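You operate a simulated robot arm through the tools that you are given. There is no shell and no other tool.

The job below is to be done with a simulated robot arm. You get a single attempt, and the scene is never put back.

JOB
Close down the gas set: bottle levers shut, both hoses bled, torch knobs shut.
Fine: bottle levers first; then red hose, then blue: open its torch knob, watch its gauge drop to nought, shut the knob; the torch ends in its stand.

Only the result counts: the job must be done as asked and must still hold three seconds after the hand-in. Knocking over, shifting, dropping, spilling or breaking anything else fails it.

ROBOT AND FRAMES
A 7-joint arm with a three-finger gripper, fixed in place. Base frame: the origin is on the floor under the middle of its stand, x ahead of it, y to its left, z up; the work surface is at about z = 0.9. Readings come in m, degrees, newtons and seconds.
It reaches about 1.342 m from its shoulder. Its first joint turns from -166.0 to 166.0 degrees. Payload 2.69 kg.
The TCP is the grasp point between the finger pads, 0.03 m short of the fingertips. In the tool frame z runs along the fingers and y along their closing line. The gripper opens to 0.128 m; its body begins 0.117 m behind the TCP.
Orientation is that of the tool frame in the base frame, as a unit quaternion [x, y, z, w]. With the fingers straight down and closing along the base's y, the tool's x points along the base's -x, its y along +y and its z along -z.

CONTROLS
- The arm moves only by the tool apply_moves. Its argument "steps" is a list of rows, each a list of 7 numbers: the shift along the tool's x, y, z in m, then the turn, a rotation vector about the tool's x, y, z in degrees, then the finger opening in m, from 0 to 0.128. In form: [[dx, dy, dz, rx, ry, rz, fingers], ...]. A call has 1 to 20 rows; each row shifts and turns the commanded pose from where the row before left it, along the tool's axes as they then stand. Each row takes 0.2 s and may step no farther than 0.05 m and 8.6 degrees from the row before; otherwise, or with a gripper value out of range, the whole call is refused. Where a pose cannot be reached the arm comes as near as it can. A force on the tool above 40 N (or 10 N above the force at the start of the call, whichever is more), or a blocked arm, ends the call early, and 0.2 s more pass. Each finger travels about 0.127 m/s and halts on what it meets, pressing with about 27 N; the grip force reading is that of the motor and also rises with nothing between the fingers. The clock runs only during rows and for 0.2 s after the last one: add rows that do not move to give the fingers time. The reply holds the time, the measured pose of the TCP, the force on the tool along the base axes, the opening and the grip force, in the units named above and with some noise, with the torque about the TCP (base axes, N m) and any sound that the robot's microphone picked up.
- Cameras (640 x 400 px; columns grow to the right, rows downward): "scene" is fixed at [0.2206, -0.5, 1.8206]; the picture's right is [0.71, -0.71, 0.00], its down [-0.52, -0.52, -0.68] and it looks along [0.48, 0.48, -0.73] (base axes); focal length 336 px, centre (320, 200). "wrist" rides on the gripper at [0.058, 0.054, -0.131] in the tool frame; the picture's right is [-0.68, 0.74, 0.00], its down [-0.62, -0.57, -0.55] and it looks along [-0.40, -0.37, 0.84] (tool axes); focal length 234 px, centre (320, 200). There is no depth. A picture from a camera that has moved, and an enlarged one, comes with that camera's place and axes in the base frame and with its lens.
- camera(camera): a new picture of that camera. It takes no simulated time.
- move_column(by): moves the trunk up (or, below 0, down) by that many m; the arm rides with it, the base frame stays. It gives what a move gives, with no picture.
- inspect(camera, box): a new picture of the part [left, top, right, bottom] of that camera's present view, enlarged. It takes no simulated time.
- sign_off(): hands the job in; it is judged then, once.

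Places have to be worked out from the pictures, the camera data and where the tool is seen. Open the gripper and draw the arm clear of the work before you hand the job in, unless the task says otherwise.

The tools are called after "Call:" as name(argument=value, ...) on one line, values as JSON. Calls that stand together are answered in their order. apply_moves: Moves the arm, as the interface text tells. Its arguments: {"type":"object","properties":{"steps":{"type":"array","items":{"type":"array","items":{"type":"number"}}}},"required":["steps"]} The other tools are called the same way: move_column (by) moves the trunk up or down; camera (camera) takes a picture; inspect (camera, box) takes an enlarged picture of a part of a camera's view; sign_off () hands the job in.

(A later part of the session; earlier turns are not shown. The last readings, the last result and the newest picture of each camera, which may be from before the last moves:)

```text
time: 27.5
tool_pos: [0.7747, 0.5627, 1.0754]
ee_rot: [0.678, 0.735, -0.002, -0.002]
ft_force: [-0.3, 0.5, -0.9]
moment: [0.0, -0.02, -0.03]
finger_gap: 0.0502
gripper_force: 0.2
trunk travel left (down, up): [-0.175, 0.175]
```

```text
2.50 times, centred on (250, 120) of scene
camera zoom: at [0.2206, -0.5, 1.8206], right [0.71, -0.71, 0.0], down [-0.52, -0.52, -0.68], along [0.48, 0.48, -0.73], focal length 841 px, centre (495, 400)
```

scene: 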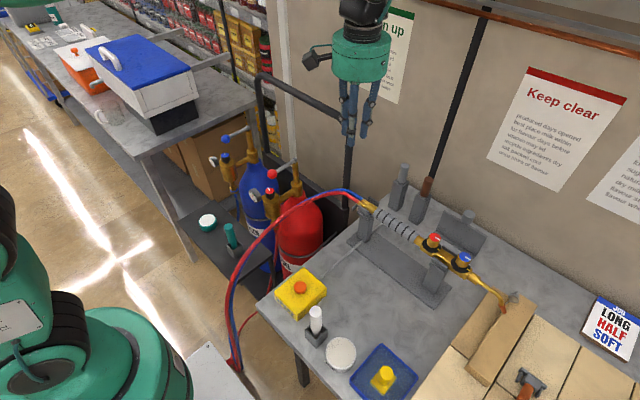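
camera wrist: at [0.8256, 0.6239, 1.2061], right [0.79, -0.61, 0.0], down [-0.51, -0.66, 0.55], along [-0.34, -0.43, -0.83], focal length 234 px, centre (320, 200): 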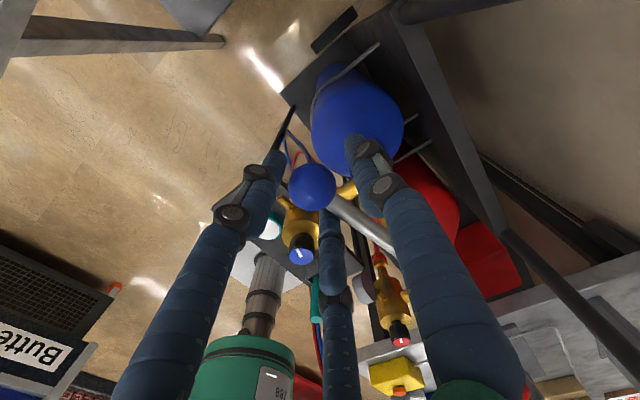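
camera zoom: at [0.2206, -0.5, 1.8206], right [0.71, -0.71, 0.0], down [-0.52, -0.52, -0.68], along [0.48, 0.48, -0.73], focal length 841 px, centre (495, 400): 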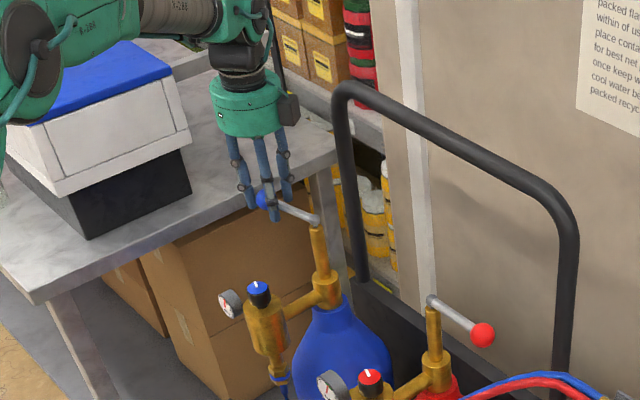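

The ball is about 80° round. Smaller steps now until the stop is felt.

Call:
apply_moves(steps=[[-0.0005, 0.0066, 0, 0, 0, 4, 0.05], [-0.0005, 0.0066, 0, 0, 0, 4, 0.05], [-0.0005, 0.0066, 0, 0, 0, 4, 0.05]])

Call:
camera(camera="wrist")

Call:
inspect(camera="scene", box=[160, 40, 340, 200])

```text
time: 28.3
tool_pos: [0.7949, 0.5597, 1.0755]
ee_rot: [0.751, 0.66, -0.002, -0.002]
ft_force: [0.4, -0.3, -0.6]
moment: [-0.01, 0.01, -0.02]
finger_gap: 0.0501
gripper_force: 0.1
trunk travel left (down, up): [-0.175, 0.175]
```

```text
taken
camera wrist: at [0.8575, 0.6111, 1.2061], right [0.64, -0.77, 0.0], down [-0.64, -0.54, 0.55], along [-0.42, -0.35, -0.83], focal length 234 px, centre (320, 200)
```

wrist: 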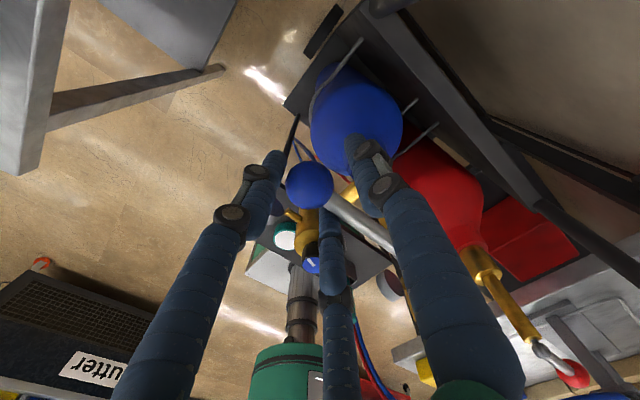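

```text
2.50 times, centred on (250, 120) of scene
camera zoom: at [0.2206, -0.5, 1.8206], right [0.71, -0.71, 0.0], down [-0.52, -0.52, -0.68], along [0.48, 0.48, -0.73], focal length 841 px, centre (495, 400)
```

zoom: 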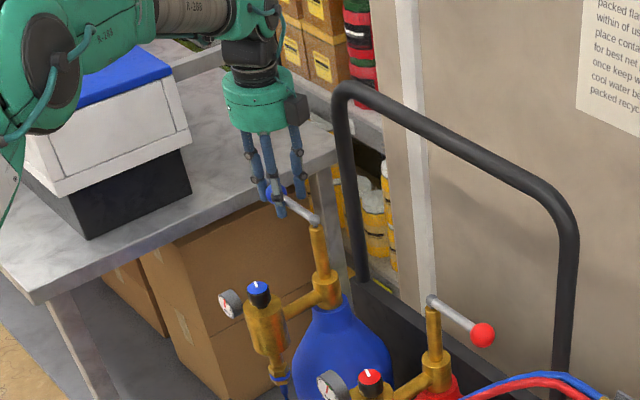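

The blue lever now looks parallel to the shut red one. I'll take a couple more small steps to feel the stop.

Call:
apply_moves(steps=[[0, 0.005, 0, 0, 0, 2, 0.05], [0, 0.004, 0, 0, 0, 2, 0.05]])

Call:
camera(camera="wrist")

```text
time: 28.9
tool_pos: [0.8007, 0.5605, 1.0748]
ee_rot: [0.773, 0.634, -0.002, -0.001]
ft_force: [-29.4, 11.8, 2.5]
moment: [0.09, 0.29, -1.04]
finger_gap: 0.0573
gripper_force: 5.3
trunk travel left (down, up): [-0.175, 0.175]
```

```text
taken
camera wrist: at [0.8665, 0.6078, 1.2051], right [0.59, -0.81, 0.0], down [-0.67, -0.49, 0.55], along [-0.45, -0.32, -0.83], focal length 234 px, centre (320, 200)
```

wrist: 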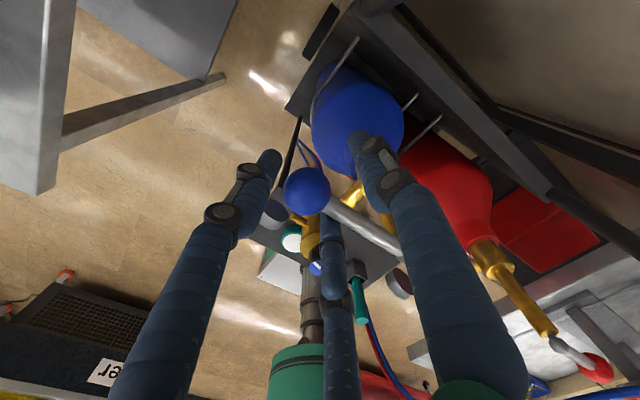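

That's a firm stop (29 N). I'll back off, open and lift clear of the blue lever.

Call:
apply_moves(steps=[[0, -0.008, 0, 0, 0, 0, 0.08], [0, 0, 0, 0, 0, 0, 0.09], [0, 0, -0.043, 0, 0, 0, 0.09], [0, 0, -0.043, 0, 0, 0, 0.09], [0, 0, -0.043, 0, 0, 0, 0.09], [0, 0, -0.043, 0, 0, 0, 0.09], [0, -0.03, -0.03, 0, 0, 0, 0.09], [0, -0.03, -0.03, 0, 0, 0, 0.09]])

Call:
inspect(camera="scene", box=[180, 80, 360, 220])

Call:
inspect(camera="scene", box=[240, 180, 280, 205])

Call:
inspect(camera="scene", box=[200, 145, 240, 170])

```text
time: 30.7
tool_pos: [0.7375, 0.5749, 1.3091]
ee_rot: [0.774, 0.633, -0.001, -0.001]
ft_force: [-0.7, -0.3, -0.4]
moment: [-0.02, -0.05, -0.01]
finger_gap: 0.0902
gripper_force: 0.0
trunk travel left (down, up): [-0.175, 0.175]
```

```text
2.86 times, centred on (270, 150) of scene
camera zoom: at [0.2206, -0.5, 1.8206], right [0.71, -0.71, 0.0], down [-0.52, -0.52, -0.68], along [0.48, 0.48, -0.73], focal length 961 px, centre (463, 343)
```

zoom: 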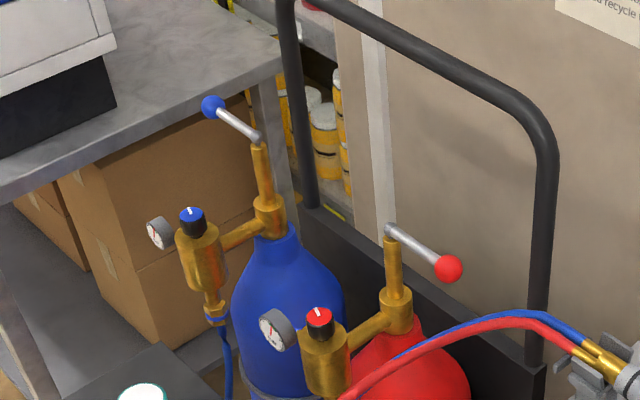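

```text
16.00 times, centred on (260, 192) of scene
camera zoom: at [0.2206, -0.5, 1.8206], right [0.71, -0.71, 0.0], down [-0.52, -0.52, -0.68], along [0.48, 0.48, -0.73], focal length 5381 px, centre (1280, 320)
```

zoom: 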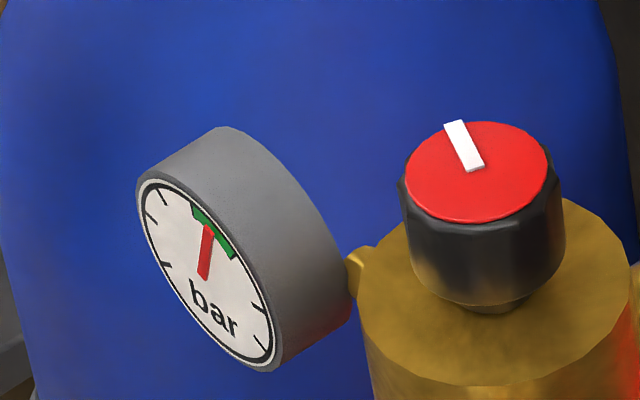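

```text
16.00 times, centred on (220, 158) of scene
camera zoom: at [0.2206, -0.5, 1.8206], right [0.71, -0.71, 0.0], down [-0.52, -0.52, -0.68], along [0.48, 0.48, -0.73], focal length 5381 px, centre (1920, 880)
```

zoom: 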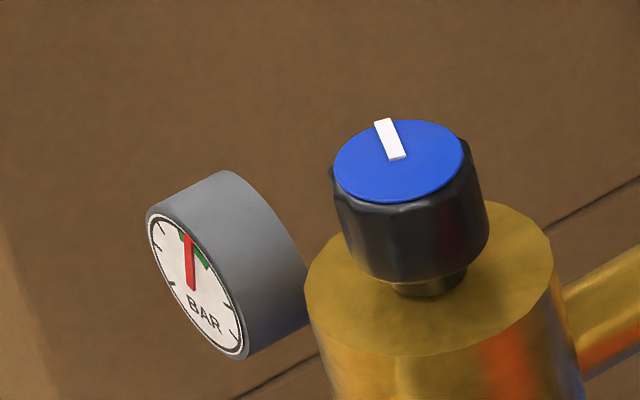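

Both levers now stand square to their pipes, the gauges still show full hose pressure, and the bottle part is done. I'll lift, turn the wrist back and travel towards the torch at height.

Call:
apply_moves(steps=[[0, 0, -0.02, 0, 0, -7.25, 0.09], [0, 0, -0.02, 0, 0, -7.25, 0.09], [0, 0, -0.02, 0, 0, -7.25, 0.09], [0, 0, -0.02, 0, 0, -7.25, 0.09], [0, 0, -0.01, 0, 0, -7.25, 0.09], [0, 0, 0, 0, 0, -7.25, 0.09], [0, 0, 0, 0, 0, -7.25, 0.09], [0, 0, 0, 0, 0, -7.25, 0.09], [0, 0, 0, 0, 0, -7.25, 0.09], [0, 0, 0, 0, 0, -7.25, 0.09], [0, 0, 0, 0, 0, -7.25, 0.09], [0, 0, 0, 0, 0, -7.25, 0.09], [0, 0, 0, 0, 0, -7.25, 0.09], [0, 0, 0, 0, 0, -7.25, 0.09]])

Call:
apply_moves(steps=[[0, -0.045, 0, 0, 0, 0, 0.128], [0, -0.045, 0, 0, 0, 0, 0.128], [0, -0.045, 0, 0, 0, 0, 0.128], [0, -0.045, 0, 0, 0, 0, 0.128], [0, -0.045, 0, 0, 0, 0, 0.128], [0, -0.045, 0, 0, 0, 0, 0.128], [0, -0.045, 0, 0, 0, 0, 0.128], [0, -0.045, 0, 0, 0, 0, 0.128], [0, -0.045, 0, 0, 0, 0, 0.128], [0, -0.045, 0, 0, 0, 0, 0.128], [0, -0.045, 0, 0, 0, 0, 0.128], [0, -0.045, 0, 0, 0, 0, 0.128], [0, -0.045, 0, 0, 0, 0, 0.128], [0, -0.045, 0, 0, 0, 0, 0.128], [0, -0.045, 0, 0, 0, 0, 0.128], [0, -0.045, 0, 0, 0, 0, 0.128], [0, -0.045, 0, 0, 0, 0, 0.128], [0, -0.045, 0, 0, 0, 0, 0.128]])

Call:
camera(camera="wrist")

```text
time: 33.7
tool_pos: [0.739, 0.5713, 1.3972]
ee_rot: [-0.002, 1.0, 0.001, -0.003]
ft_force: [0.2, -0.4, 0.3]
moment: [-0.01, 0.0, 0.02]
finger_gap: 0.0903
gripper_force: 0.1
trunk travel left (down, up): [-0.175, 0.175]
```

```text
time: 37.5
tool_pos: [0.7411, -0.2392, 1.3966]
ee_rot: [-0.001, 1.0, 0.0, -0.004]
ft_force: [-0.6, -0.5, -0.5]
moment: [0.03, 0.03, 0.01]
finger_gap: 0.1278
gripper_force: 0.0
trunk travel left (down, up): [-0.175, 0.175]
```

```text
taken
camera wrist: at [0.6844, -0.1858, 1.5281], right [0.67, 0.74, 0.0], down [0.62, -0.56, 0.54], along [0.4, -0.37, -0.84], focal length 234 px, centre (320, 200)
```

wrist: 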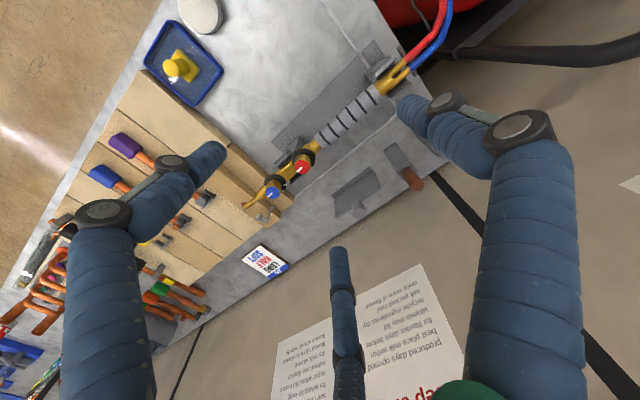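

The torch and its knobs are in view with open space above. I'll come closer over the red knob for a sharp look at its marks.

Call:
apply_moves(steps=[[-0.0148, -0.0252, 0.0317, 0, 0, 0, 0.128], [-0.0148, -0.0252, 0.0317, 0, 0, 0, 0.128], [-0.0148, -0.0252, 0.0317, 0, 0, 0, 0.128], [-0.0148, -0.0252, 0.0317, 0, 0, 0, 0.128]])

Call:
camera(camera="wrist")

Call:
inspect(camera="wrist", box=[240, 60, 400, 200])

Call:
inspect(camera="scene", box=[360, 140, 520, 290])

```text
time: 38.5
tool_pos: [0.8006, -0.3388, 1.2695]
ee_rot: [-0.001, 1.0, 0.0, -0.003]
ft_force: [0.5, -0.5, 0.3]
moment: [-0.02, 0.04, -0.01]
finger_gap: 0.1279
gripper_force: 0.1
trunk travel left (down, up): [-0.175, 0.175]
```

```text
taken
camera wrist: at [0.7439, -0.2861, 1.4017], right [0.67, 0.74, 0.0], down [0.62, -0.56, 0.55], along [0.4, -0.37, -0.84], focal length 234 px, centre (320, 200)
```

wrist: 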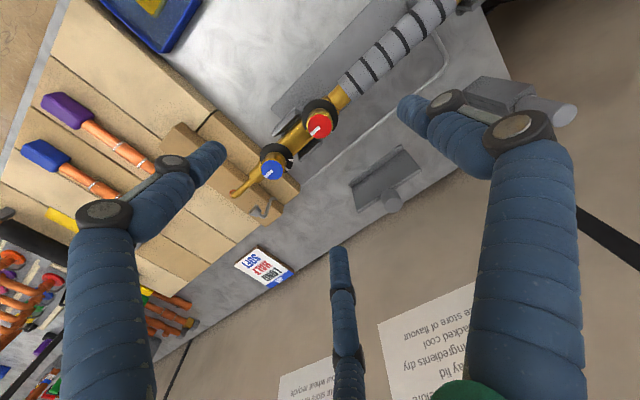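

```text
2.86 times, centred on (320, 130) of wrist
camera zoom: at [0.7439, -0.2861, 1.4017], right [0.67, 0.74, 0.0], down [0.62, -0.56, 0.55], along [0.4, -0.37, -0.84], focal length 669 px, centre (320, 400)
```

zoom: 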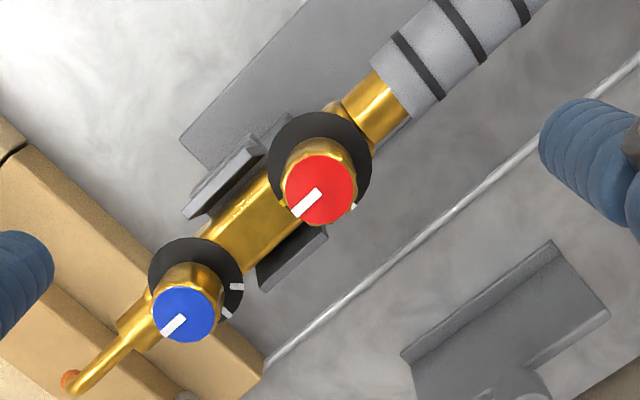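

```text
2.67 times, centred on (440, 215) of scene
camera zoom: at [0.2206, -0.5, 1.8206], right [0.71, -0.71, 0.0], down [-0.52, -0.52, -0.68], along [0.48, 0.48, -0.73], focal length 897 px, centre (0, 160)
```

zoom: 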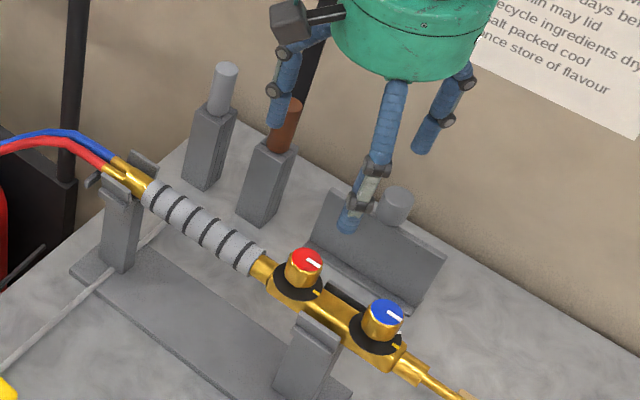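

Knob centres come out at (0.802, -0.340) and (0.802, -0.428). White ticks show on the collars' +x side; I'll zoom in on those.

Call:
inspect(camera="wrist", box=[250, 90, 345, 190])

Call:
inspect(camera="wrist", box=[300, 90, 345, 150])

Call:
inspect(camera="wrist", box=[250, 135, 295, 190])

```text
4.00 times, centred on (298, 140) of wrist
camera zoom: at [0.7439, -0.2861, 1.4017], right [0.67, 0.74, 0.0], down [0.62, -0.56, 0.55], along [0.4, -0.37, -0.84], focal length 937 px, centre (410, 440)
```

zoom: 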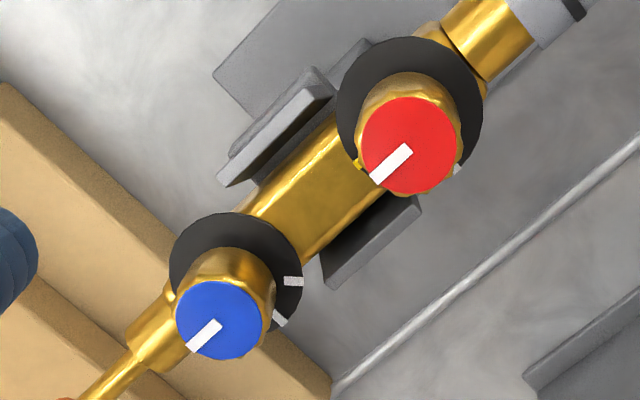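

```text
6.67 times, centred on (322, 120) of wrist
camera zoom: at [0.7439, -0.2861, 1.4017], right [0.67, 0.74, 0.0], down [0.62, -0.56, 0.55], along [0.4, -0.37, -0.84], focal length 1561 px, centre (303, 733)
```

zoom: 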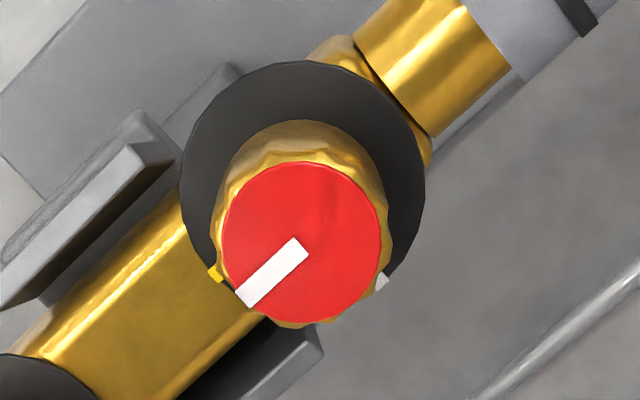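

```text
7.27 times, centred on (272, 162) of wrist
camera zoom: at [0.7439, -0.2861, 1.4017], right [0.67, 0.74, 0.0], down [0.62, -0.56, 0.55], along [0.4, -0.37, -0.84], focal length 1703 px, centre (666, 473)
```

zoom: 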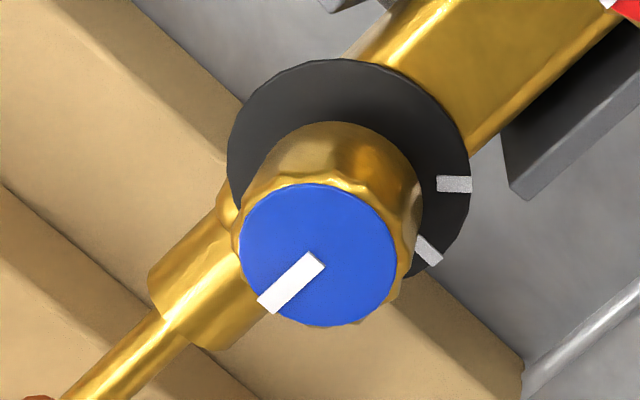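

The blue collar has white ticks and the red one at least one, starting about 90° anticlockwise from the yellow mark, so opening looks anticlockwise from above. I'll turn the wrist +40° to have room for that turn, narrow the fingers and come down to just above the red knob for an alignment check.

Call:
apply_moves(steps=[[-0.003, 0.001, 0, 0, 0, 0, 0.1], [0, 0, 0, 0, 0, 8, 0.07], [0, 0, 0, 0, 0, 8, 0.06], [0, 0, 0, 0, 0, 8, 0.06], [0, 0, 0, 0, 0, 8, 0.06], [0, 0, 0, 0, 0, 8, 0.06], [0, 0, 0.04, 0, 0, 0, 0.06], [0, 0, 0.04, 0, 0, 0, 0.06]])

Call:
camera(camera="wrist")

Call:
inspect(camera="scene", box=[380, 170, 500, 280])

```text
time: 40.3
tool_pos: [0.8037, -0.3383, 1.1898]
ee_rot: [0.34, 0.94, 0.0, -0.003]
ft_force: [0.3, -0.2, -0.7]
moment: [0.02, 0.02, 0.02]
finger_gap: 0.0602
gripper_force: 0.0
trunk travel left (down, up): [-0.175, 0.175]
```

```text
taken
camera wrist: at [0.7949, -0.2595, 1.3203], right [0.99, 0.13, -0.01], down [0.11, -0.83, 0.55], along [0.07, -0.54, -0.84], focal length 234 px, centre (320, 200)
```

wrist: 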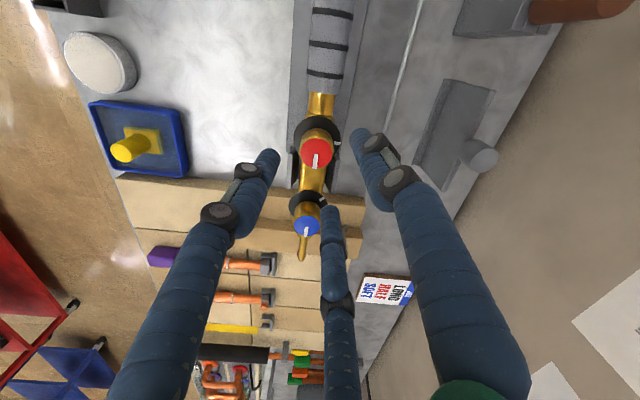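

```text
3.64 times, centred on (440, 225) of scene
camera zoom: at [0.2206, -0.5, 1.8206], right [0.71, -0.71, 0.0], down [-0.52, -0.52, -0.68], along [0.48, 0.48, -0.73], focal length 1223 px, centre (-116, 109)
```

zoom: 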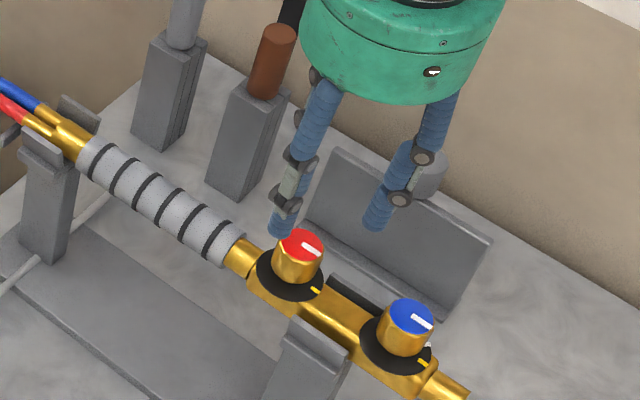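

The red knob is centred under the hand, at about (0.802, -0.339). I'll come down so the fingertips end just above the collar, then check before closing.

Call:
apply_moves(steps=[[0.001, 0.001, 0.03, 0, 0, 0, 0.06], [0, 0, 0.03, 0, 0, 0, 0.06], [0, 0, 0, 0, 0, 0, 0.06]])

Call:
camera(camera="wrist")

Call:
inspect(camera="scene", box=[400, 200, 490, 270])

```text
time: 41.1
tool_pos: [0.8032, -0.3366, 1.1298]
ee_rot: [0.34, 0.94, -0.001, -0.003]
ft_force: [0.9, -0.3, -0.3]
moment: [0.02, 0.04, -0.02]
finger_gap: 0.0599
gripper_force: 0.1
trunk travel left (down, up): [-0.175, 0.175]
```

```text
taken
camera wrist: at [0.7935, -0.2572, 1.2602], right [0.99, 0.13, -0.01], down [0.11, -0.83, 0.55], along [0.07, -0.54, -0.84], focal length 234 px, centre (320, 200)
```

wrist: 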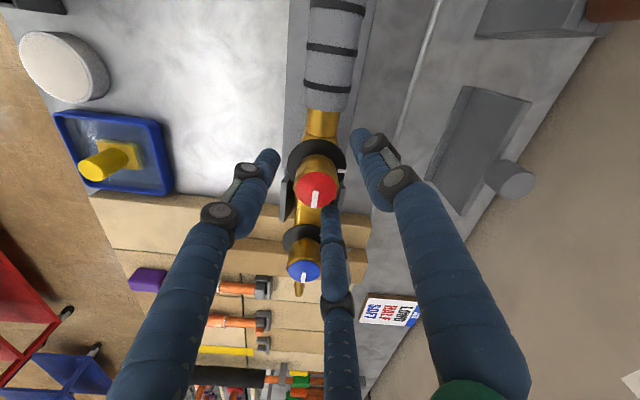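

```text
5.71 times, centred on (445, 235) of scene
camera zoom: at [0.2206, -0.5, 1.8206], right [0.71, -0.71, 0.0], down [-0.52, -0.52, -0.68], along [0.48, 0.48, -0.73], focal length 1922 px, centre (-394, 0)
```

zoom: 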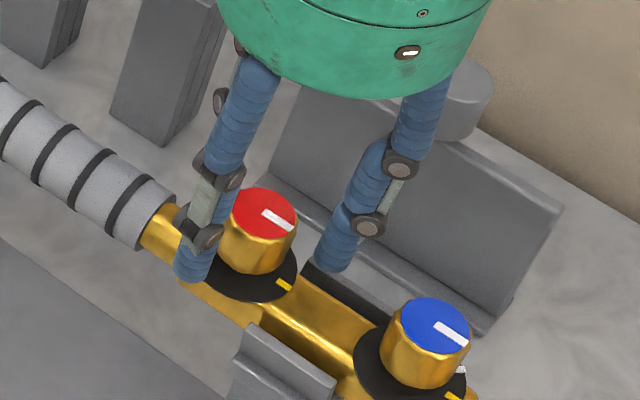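

The pictures show the three fingers close like a centred chuck, so the TCP should sit right on the knob axis at about (0.8015, -0.3395). I'll shift by those few mm and close gently onto the knob.

Call:
apply_moves(steps=[[-0.0006, -0.0032, 0, 0, 0, 0, 0.06], [0, 0, 0, 0, 0, 0, 0.045], [0, 0, 0, 0, 0, 0, 0.035], [0, 0, 0, 0, 0, 0, 0.02], [0, 0, 0, 0, 0, 0, 0.02]])

Call:
camera(camera="wrist")

Call:
inspect(camera="scene", box=[400, 200, 490, 270])

```text
time: 42.3
tool_pos: [0.7997, -0.3384, 1.1295]
ee_rot: [0.34, 0.94, -0.002, -0.002]
ft_force: [-1.4, -7.0, -0.3]
moment: [-0.3, -0.03, -0.02]
finger_gap: 0.0301
gripper_force: 26.9
trunk travel left (down, up): [-0.175, 0.175]
```

```text
taken
camera wrist: at [0.7913, -0.2609, 1.2611], right [0.99, 0.13, -0.01], down [0.11, -0.83, 0.55], along [0.07, -0.54, -0.84], focal length 234 px, centre (320, 200)
```

wrist: 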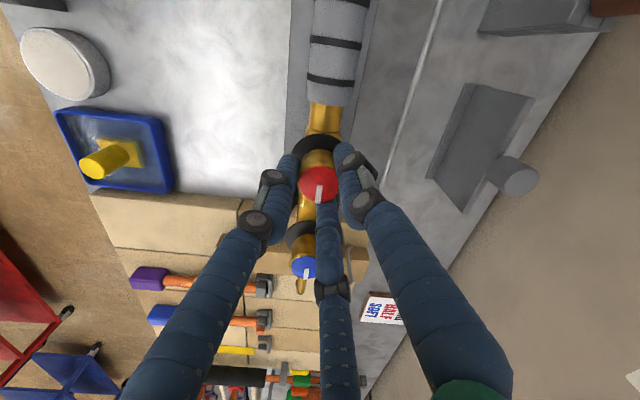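

```text
5.71 times, centred on (445, 235) of scene
camera zoom: at [0.2206, -0.5, 1.8206], right [0.71, -0.71, 0.0], down [-0.52, -0.52, -0.68], along [0.48, 0.48, -0.73], focal length 1922 px, centre (-394, 0)
```

zoom: 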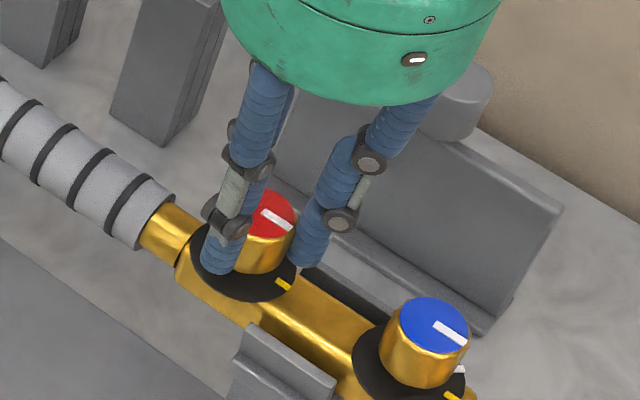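

The knob is gripped (gap 0.030, 27 N) and the torch hasn't visibly moved, though there's a 7 N side load that I'll relieve slightly. Then I'll turn anticlockwise from above, a few steps at first.

Call:
apply_moves(steps=[[-0.001, -0.0012, 0, 0, 0, 0, 0.02], [0, 0, 0, 0, 0, -6, 0.02], [0, 0, 0, 0, 0, -6, 0.02], [0, 0, 0, 0, 0, -6, 0.02]])

Call:
inspect(camera="scene", box=[400, 200, 490, 270])

Call:
inspect(camera="wrist", box=[260, 120, 380, 220])

Call:
inspect(camera="scene", box=[240, 180, 280, 205])

```text
time: 43.3
tool_pos: [0.8003, -0.3391, 1.1293]
ee_rot: [0.188, 0.982, 0.0, -0.003]
ft_force: [-6.0, 3.9, 1.0]
moment: [0.11, 0.36, -0.05]
finger_gap: 0.0302
gripper_force: 26.7
trunk travel left (down, up): [-0.175, 0.175]
```

```text
5.71 times, centred on (445, 235) of scene
camera zoom: at [0.2206, -0.5, 1.8206], right [0.71, -0.71, 0.0], down [-0.52, -0.52, -0.68], along [0.48, 0.48, -0.73], focal length 1922 px, centre (-394, 0)
```

zoom: 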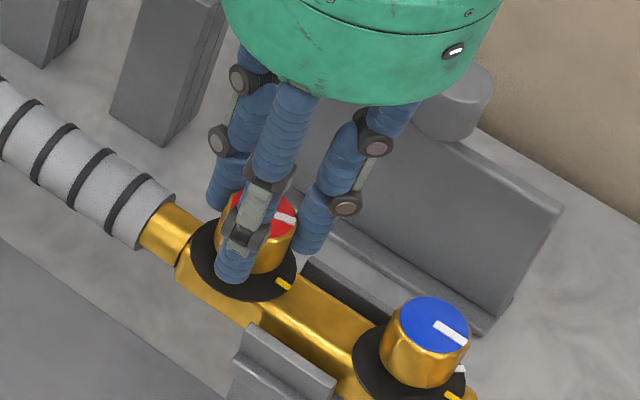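

```text
4.00 times, centred on (320, 170) of wrist
camera zoom: at [0.7677, -0.2682, 1.2613], right [0.9, 0.43, 0.0], down [0.37, -0.75, 0.55], along [0.23, -0.49, -0.84], focal length 937 px, centre (320, 320)
```

zoom: 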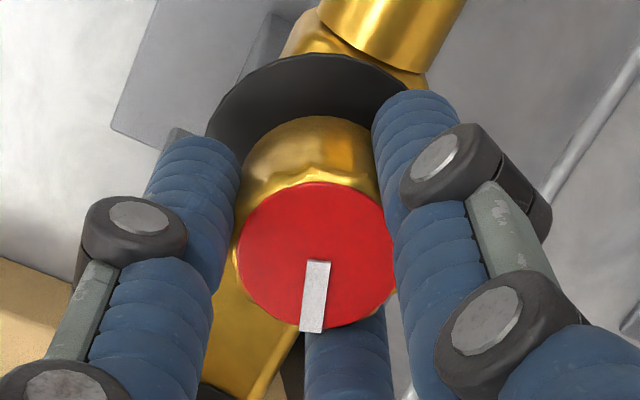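

```text
16.00 times, centred on (260, 192) of scene
camera zoom: at [0.2206, -0.5, 1.8206], right [0.71, -0.71, 0.0], down [-0.52, -0.52, -0.68], along [0.48, 0.48, -0.73], focal length 5381 px, centre (1280, 320)
```

zoom: 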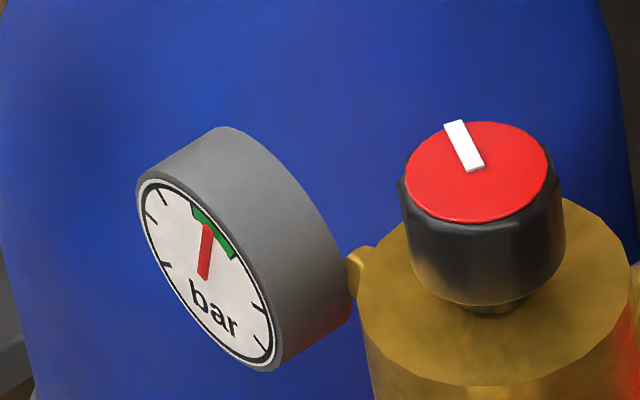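

The pointer turns with the hand and the torch stays put; the red gauge hasn't started to fall. I'll ease the side load and turn further.

Call:
apply_moves(steps=[[0.0009, 0.0002, 0, 0, 0, -7.5, 0.02], [0, 0, 0, 0, 0, -7.5, 0.02], [0, 0, 0, 0, 0, -7.5, 0.02]])

Call:
inspect(camera="scene", box=[400, 200, 490, 270])

Call:
inspect(camera="scene", box=[240, 180, 280, 205])

```text
time: 44.1
tool_pos: [0.8009, -0.339, 1.1302]
ee_rot: [-0.007, 1.0, 0.001, -0.002]
ft_force: [-4.0, -2.7, 0.4]
moment: [-0.27, 0.21, -0.06]
finger_gap: 0.0306
gripper_force: 26.8
trunk travel left (down, up): [-0.175, 0.175]
```

```text
5.71 times, centred on (445, 235) of scene
camera zoom: at [0.2206, -0.5, 1.8206], right [0.71, -0.71, 0.0], down [-0.52, -0.52, -0.68], along [0.48, 0.48, -0.73], focal length 1922 px, centre (-394, 0)
```

zoom: 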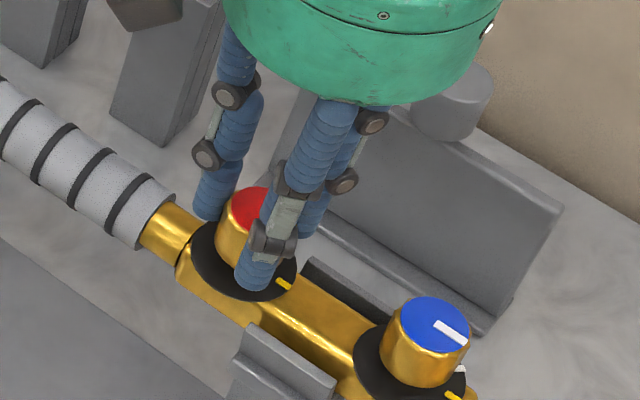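

```text
16.00 times, centred on (260, 192) of scene
camera zoom: at [0.2206, -0.5, 1.8206], right [0.71, -0.71, 0.0], down [-0.52, -0.52, -0.68], along [0.48, 0.48, -0.73], focal length 5381 px, centre (1280, 320)
```

zoom: 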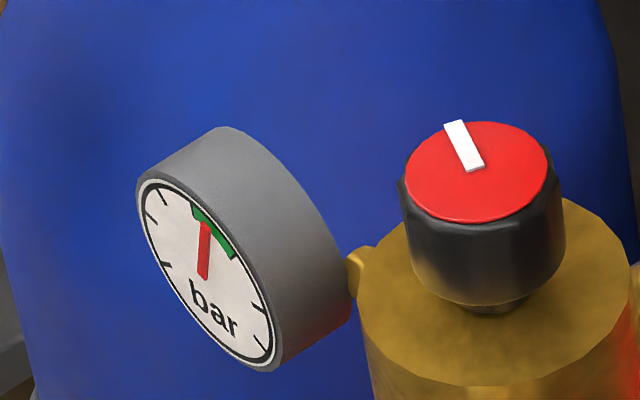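

About 40° open now, and the needle has just begun to shift. I'll go on towards the tick at 90°.

Call:
apply_moves(steps=[[0.0004, -0.0003, 0, 0, 0, -7.5, 0.02], [0, 0, 0, 0, 0, -7.5, 0.02], [0, 0, 0, 0, 0, -7.5, 0.02], [0, 0, 0, 0, 0, -7.5, 0.02]])

Call:
inspect(camera="wrist", box=[260, 120, 380, 220])

Call:
inspect(camera="scene", box=[240, 180, 280, 205])

Call:
inspect(camera="scene", box=[400, 200, 490, 270])

```text
time: 45.1
tool_pos: [0.8007, -0.3397, 1.1305]
ee_rot: [-0.265, 0.964, 0.001, -0.003]
ft_force: [0.7, 0.4, 0.1]
moment: [-0.14, -0.03, -0.06]
finger_gap: 0.0302
gripper_force: 26.9
trunk travel left (down, up): [-0.175, 0.175]
```

```text
4.00 times, centred on (320, 170) of wrist
camera zoom: at [0.7248, -0.3235, 1.2616], right [0.2, 0.98, 0.0], down [0.82, -0.17, 0.54], along [0.53, -0.11, -0.84], focal length 937 px, centre (320, 320)
```

zoom: 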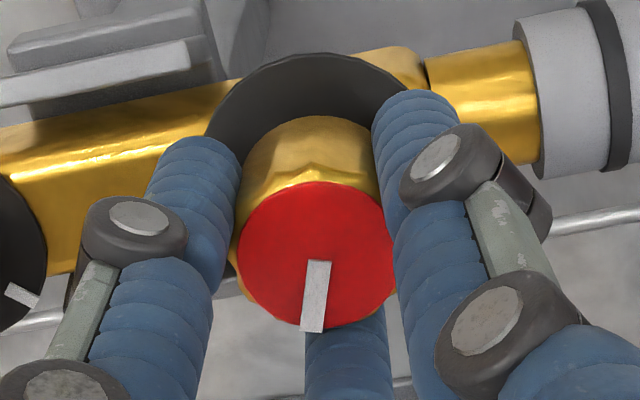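

```text
16.00 times, centred on (260, 192) of scene
camera zoom: at [0.2206, -0.5, 1.8206], right [0.71, -0.71, 0.0], down [-0.52, -0.52, -0.68], along [0.48, 0.48, -0.73], focal length 5381 px, centre (1280, 320)
```

zoom: 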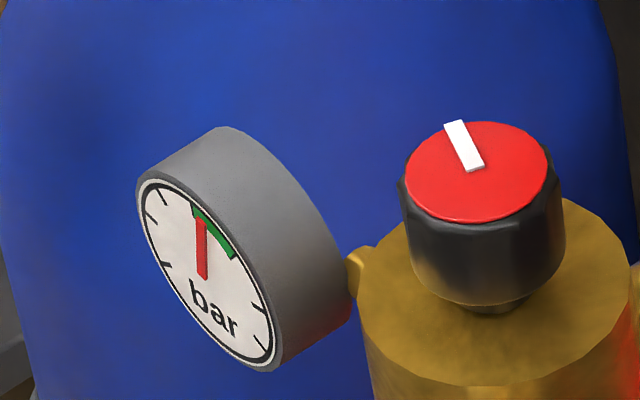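

```text
5.71 times, centred on (445, 235) of scene
camera zoom: at [0.2206, -0.5, 1.8206], right [0.71, -0.71, 0.0], down [-0.52, -0.52, -0.68], along [0.48, 0.48, -0.73], focal length 1922 px, centre (-394, 0)
```

zoom: 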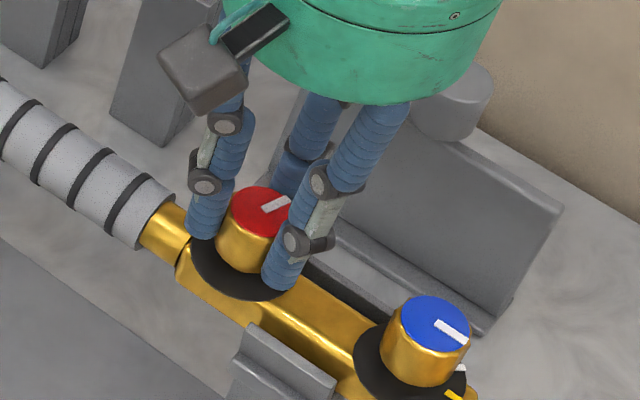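

The needle is falling and the pointer is about 70° round. I'll go on to the 90° tick and then wait there.

Call:
apply_moves(steps=[[0, 0, 0, 0, 0, -7, 0.02], [0, 0, 0, 0, 0, -7, 0.02], [0, 0, 0, 0, 0, -5, 0.02], [0, 0, 0, 0, 0, 0, 0.02], [0, 0, 0, 0, 0, 0, 0.02]])

Call:
inspect(camera="wrist", box=[260, 120, 380, 220])

Call:
inspect(camera="scene", box=[240, 180, 280, 205])

Call:
inspect(camera="scene", box=[400, 200, 490, 270])

```text
time: 46.3
tool_pos: [0.8004, -0.3388, 1.1303]
ee_rot: [-0.42, 0.907, 0.002, -0.003]
ft_force: [0.1, -0.4, -0.9]
moment: [-0.28, 0.01, 0.0]
finger_gap: 0.0301
gripper_force: 26.3
trunk travel left (down, up): [-0.175, 0.175]
```

```text
4.00 times, centred on (320, 170) of wrist
camera zoom: at [0.7231, -0.3497, 1.2619], right [-0.12, 0.99, 0.0], down [0.83, 0.1, 0.54], along [0.54, 0.07, -0.84], focal length 937 px, centre (320, 320)
```

zoom: 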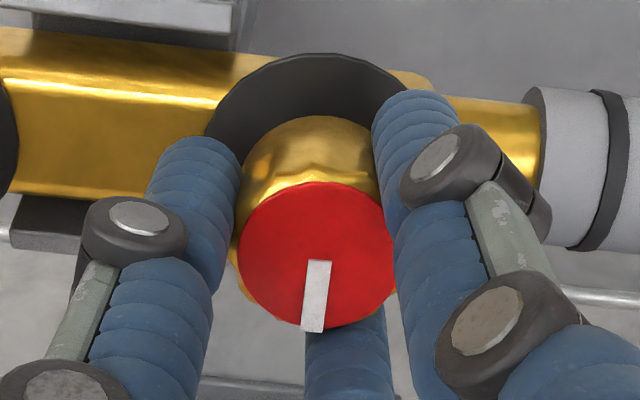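

```text
16.00 times, centred on (260, 192) of scene
camera zoom: at [0.2206, -0.5, 1.8206], right [0.71, -0.71, 0.0], down [-0.52, -0.52, -0.68], along [0.48, 0.48, -0.73], focal length 5381 px, centre (1280, 320)
```

zoom: 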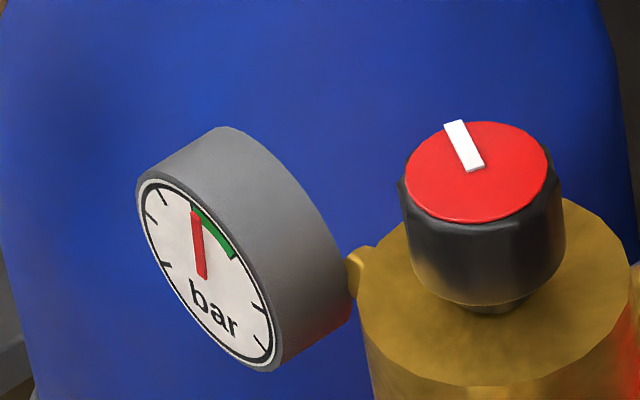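

```text
5.71 times, centred on (445, 235) of scene
camera zoom: at [0.2206, -0.5, 1.8206], right [0.71, -0.71, 0.0], down [-0.52, -0.52, -0.68], along [0.48, 0.48, -0.73], focal length 1922 px, centre (-394, 0)
```

zoom: 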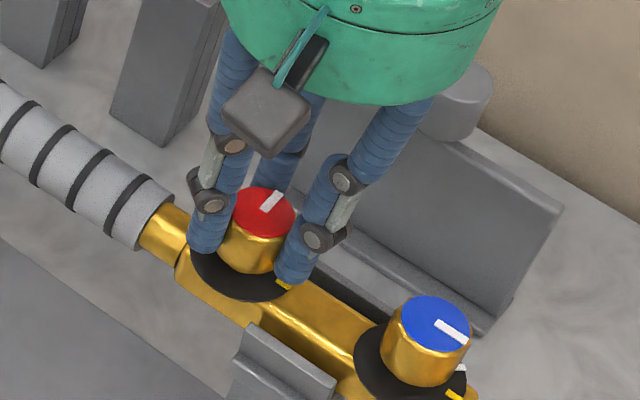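

The pointer is at the +x tick (90° open) and the needle keeps sinking. I'll hold still and let it bleed.

Call:
apply_moves(steps=[[0, 0, 0, 0, 0, 0, 0.02], [0, 0, 0, 0, 0, 0, 0.02], [0, 0, 0, 0, 0, 0, 0.02], [0, 0, 0, 0, 0, 0, 0.02], [0, 0, 0, 0, 0, 0, 0.02], [0, 0, 0, 0, 0, 0, 0.02], [0, 0, 0, 0, 0, 0, 0.02], [0, 0, 0, 0, 0, 0, 0.02], [0, 0, 0, 0, 0, 0, 0.02], [0, 0, 0, 0, 0, 0, 0.02], [0, 0, 0, 0, 0, 0, 0.02], [0, 0, 0, 0, 0, 0, 0.02], [0, 0, 0, 0, 0, 0, 0.02], [0, 0, 0, 0, 0, 0, 0.02], [0, 0, 0, 0, 0, 0, 0.02], [0, 0, 0, 0, 0, 0, 0.02], [0, 0, 0, 0, 0, 0, 0.02], [0, 0, 0, 0, 0, 0, 0.02], [0, 0, 0, 0, 0, 0, 0.02], [0, 0, 0, 0, 0, 0, 0.02]])

Call:
inspect(camera="scene", box=[240, 180, 280, 205])

Call:
inspect(camera="scene", box=[200, 145, 240, 170])

```text
time: 50.5
tool_pos: [0.8005, -0.3385, 1.1297]
ee_rot: [-0.42, 0.908, 0.002, -0.003]
ft_force: [-0.6, -0.6, -0.1]
moment: [0.03, -0.02, -0.03]
finger_gap: 0.0303
gripper_force: 26.8
trunk travel left (down, up): [-0.175, 0.175]
```

```text
16.00 times, centred on (260, 192) of scene
camera zoom: at [0.2206, -0.5, 1.8206], right [0.71, -0.71, 0.0], down [-0.52, -0.52, -0.68], along [0.48, 0.48, -0.73], focal length 5381 px, centre (1280, 320)
```

zoom: 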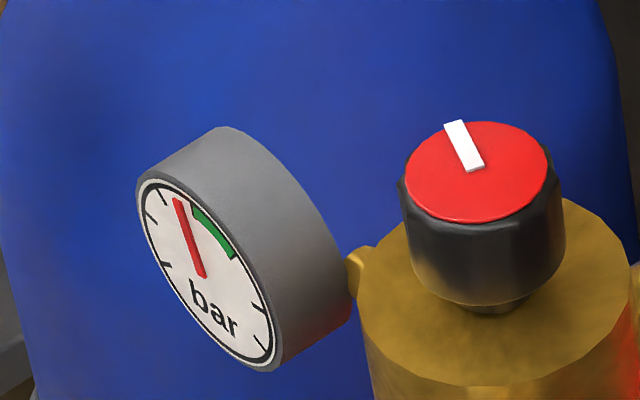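

```text
16.00 times, centred on (220, 158) of scene
camera zoom: at [0.2206, -0.5, 1.8206], right [0.71, -0.71, 0.0], down [-0.52, -0.52, -0.68], along [0.48, 0.48, -0.73], focal length 5381 px, centre (1920, 880)
```

zoom: 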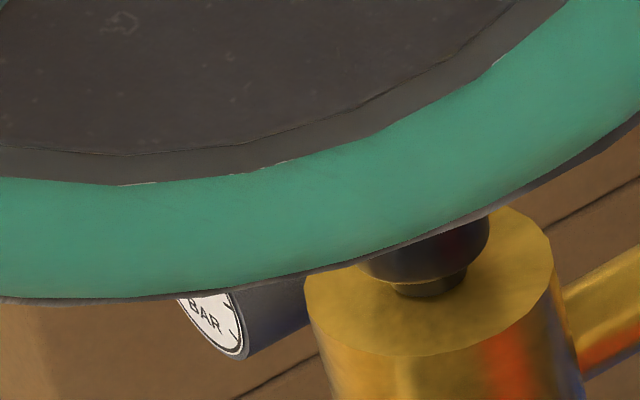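

The red needle keeps sinking steadily. I'll keep waiting.

Call:
apply_moves(steps=[[0, 0, 0, 0, 0, 0, 0.02], [0, 0, 0, 0, 0, 0, 0.02], [0, 0, 0, 0, 0, 0, 0.02], [0, 0, 0, 0, 0, 0, 0.02], [0, 0, 0, 0, 0, 0, 0.02], [0, 0, 0, 0, 0, 0, 0.02], [0, 0, 0, 0, 0, 0, 0.02], [0, 0, 0, 0, 0, 0, 0.02], [0, 0, 0, 0, 0, 0, 0.02], [0, 0, 0, 0, 0, 0, 0.02], [0, 0, 0, 0, 0, 0, 0.02], [0, 0, 0, 0, 0, 0, 0.02], [0, 0, 0, 0, 0, 0, 0.02], [0, 0, 0, 0, 0, 0, 0.02], [0, 0, 0, 0, 0, 0, 0.02], [0, 0, 0, 0, 0, 0, 0.02], [0, 0, 0, 0, 0, 0, 0.02], [0, 0, 0, 0, 0, 0, 0.02], [0, 0, 0, 0, 0, 0, 0.02], [0, 0, 0, 0, 0, 0, 0.02]])

Call:
inspect(camera="scene", box=[240, 180, 280, 205])

```text
time: 54.7
tool_pos: [0.7997, -0.3389, 1.1295]
ee_rot: [-0.421, 0.907, 0.001, -0.003]
ft_force: [-0.3, 0.6, -0.5]
moment: [-0.04, -0.05, -0.01]
finger_gap: 0.0301
gripper_force: 27.1
trunk travel left (down, up): [-0.175, 0.175]
```

```text
16.00 times, centred on (260, 192) of scene
camera zoom: at [0.2206, -0.5, 1.8206], right [0.71, -0.71, 0.0], down [-0.52, -0.52, -0.68], along [0.48, 0.48, -0.73], focal length 5381 px, centre (1280, 320)
```

zoom: 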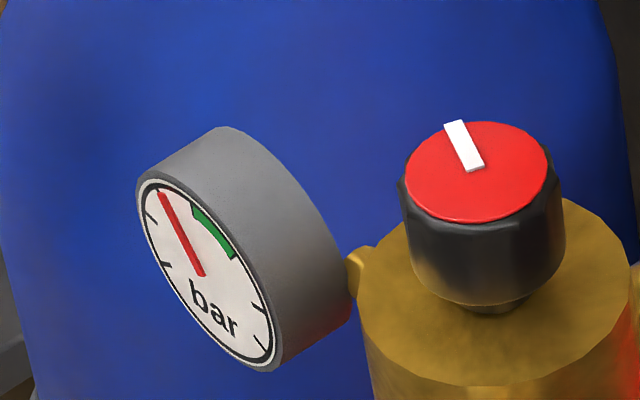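

By my reading of the dial the needle falls about 5° per second, with some 75° left to the zero tick, so roughly 15 s more. I'll keep holding the knob open.

Call:
apply_moves(steps=[[0, 0, 0, 0, 0, 0, 0.02], [0, 0, 0, 0, 0, 0, 0.02], [0, 0, 0, 0, 0, 0, 0.02], [0, 0, 0, 0, 0, 0, 0.02], [0, 0, 0, 0, 0, 0, 0.02], [0, 0, 0, 0, 0, 0, 0.02], [0, 0, 0, 0, 0, 0, 0.02], [0, 0, 0, 0, 0, 0, 0.02], [0, 0, 0, 0, 0, 0, 0.02], [0, 0, 0, 0, 0, 0, 0.02], [0, 0, 0, 0, 0, 0, 0.02], [0, 0, 0, 0, 0, 0, 0.02], [0, 0, 0, 0, 0, 0, 0.02], [0, 0, 0, 0, 0, 0, 0.02], [0, 0, 0, 0, 0, 0, 0.02], [0, 0, 0, 0, 0, 0, 0.02], [0, 0, 0, 0, 0, 0, 0.02], [0, 0, 0, 0, 0, 0, 0.02], [0, 0, 0, 0, 0, 0, 0.02], [0, 0, 0, 0, 0, 0, 0.02]])

Call:
apply_moves(steps=[[0, 0, 0, 0, 0, 0, 0.02], [0, 0, 0, 0, 0, 0, 0.02], [0, 0, 0, 0, 0, 0, 0.02], [0, 0, 0, 0, 0, 0, 0.02], [0, 0, 0, 0, 0, 0, 0.02], [0, 0, 0, 0, 0, 0, 0.02], [0, 0, 0, 0, 0, 0, 0.02], [0, 0, 0, 0, 0, 0, 0.02], [0, 0, 0, 0, 0, 0, 0.02], [0, 0, 0, 0, 0, 0, 0.02], [0, 0, 0, 0, 0, 0, 0.02], [0, 0, 0, 0, 0, 0, 0.02], [0, 0, 0, 0, 0, 0, 0.02], [0, 0, 0, 0, 0, 0, 0.02], [0, 0, 0, 0, 0, 0, 0.02], [0, 0, 0, 0, 0, 0, 0.02], [0, 0, 0, 0, 0, 0, 0.02], [0, 0, 0, 0, 0, 0, 0.02], [0, 0, 0, 0, 0, 0, 0.02], [0, 0, 0, 0, 0, 0, 0.02]])

Call:
inspect(camera="scene", box=[240, 180, 280, 205])

```text
time: 58.9
tool_pos: [0.7988, -0.3386, 1.131]
ee_rot: [-0.42, 0.908, 0.001, -0.002]
ft_force: [0.2, -0.3, -0.2]
moment: [0.0, -0.1, -0.02]
finger_gap: 0.0304
gripper_force: 26.8
trunk travel left (down, up): [-0.175, 0.175]
```

```text
time: 63.1
tool_pos: [0.8005, -0.3392, 1.1295]
ee_rot: [-0.421, 0.907, 0.001, -0.002]
ft_force: [0.6, -0.4, -0.5]
moment: [-0.04, -0.04, -0.01]
finger_gap: 0.0301
gripper_force: 27.4
trunk travel left (down, up): [-0.175, 0.175]
```

```text
16.00 times, centred on (260, 192) of scene
camera zoom: at [0.2206, -0.5, 1.8206], right [0.71, -0.71, 0.0], down [-0.52, -0.52, -0.68], along [0.48, 0.48, -0.73], focal length 5381 px, centre (1280, 320)
```

zoom: 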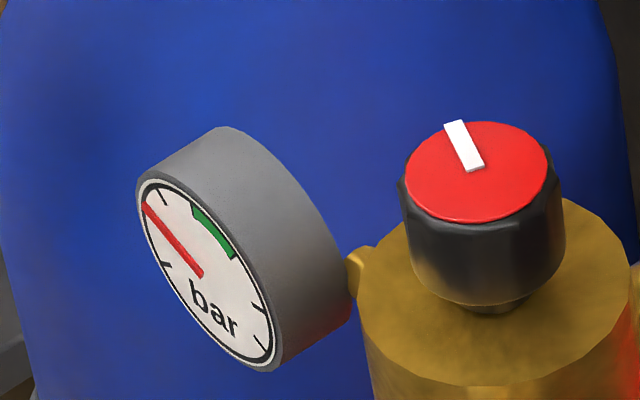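

The fall is slowing like a decay, and nought is still about 45° away. I'll open the knob somewhat wider, gently and watching torque, to speed it up.

Call:
apply_moves(steps=[[0, 0, 0, 0, 0, -5, 0.02], [0, 0, 0, 0, 0, -5, 0.02], [0, 0, 0, 0, 0, 0, 0.02]])

Call:
inspect(camera="wrist", box=[260, 120, 380, 220])

Call:
inspect(camera="scene", box=[400, 200, 490, 270])

```text
time: 63.9
tool_pos: [0.8014, -0.3399, 1.1306]
ee_rot: [-0.499, 0.867, 0.002, -0.002]
ft_force: [0.0, -0.8, 0.4]
moment: [-0.02, 0.01, -0.01]
finger_gap: 0.0301
gripper_force: 27.2
trunk travel left (down, up): [-0.175, 0.175]
```

```text
4.00 times, centred on (320, 170) of wrist
camera zoom: at [0.7258, -0.3632, 1.2621], right [-0.3, 0.96, 0.0], down [0.8, 0.25, 0.54], along [0.52, 0.16, -0.84], focal length 937 px, centre (320, 320)
```

zoom: 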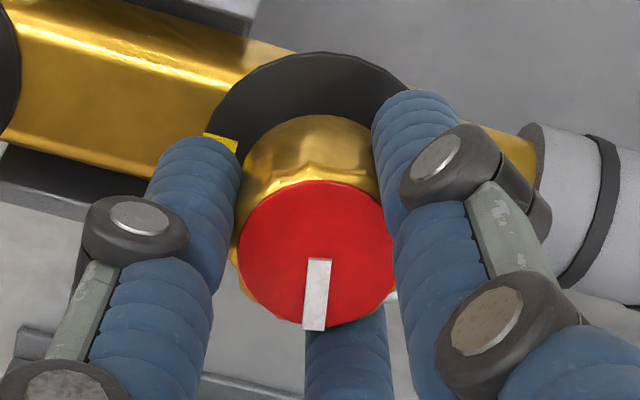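

```text
5.71 times, centred on (445, 235) of scene
camera zoom: at [0.2206, -0.5, 1.8206], right [0.71, -0.71, 0.0], down [-0.52, -0.52, -0.68], along [0.48, 0.48, -0.73], focal length 1922 px, centre (-394, 0)
```

zoom: 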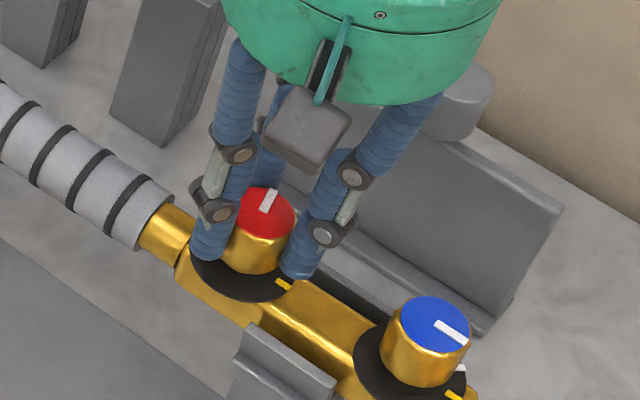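

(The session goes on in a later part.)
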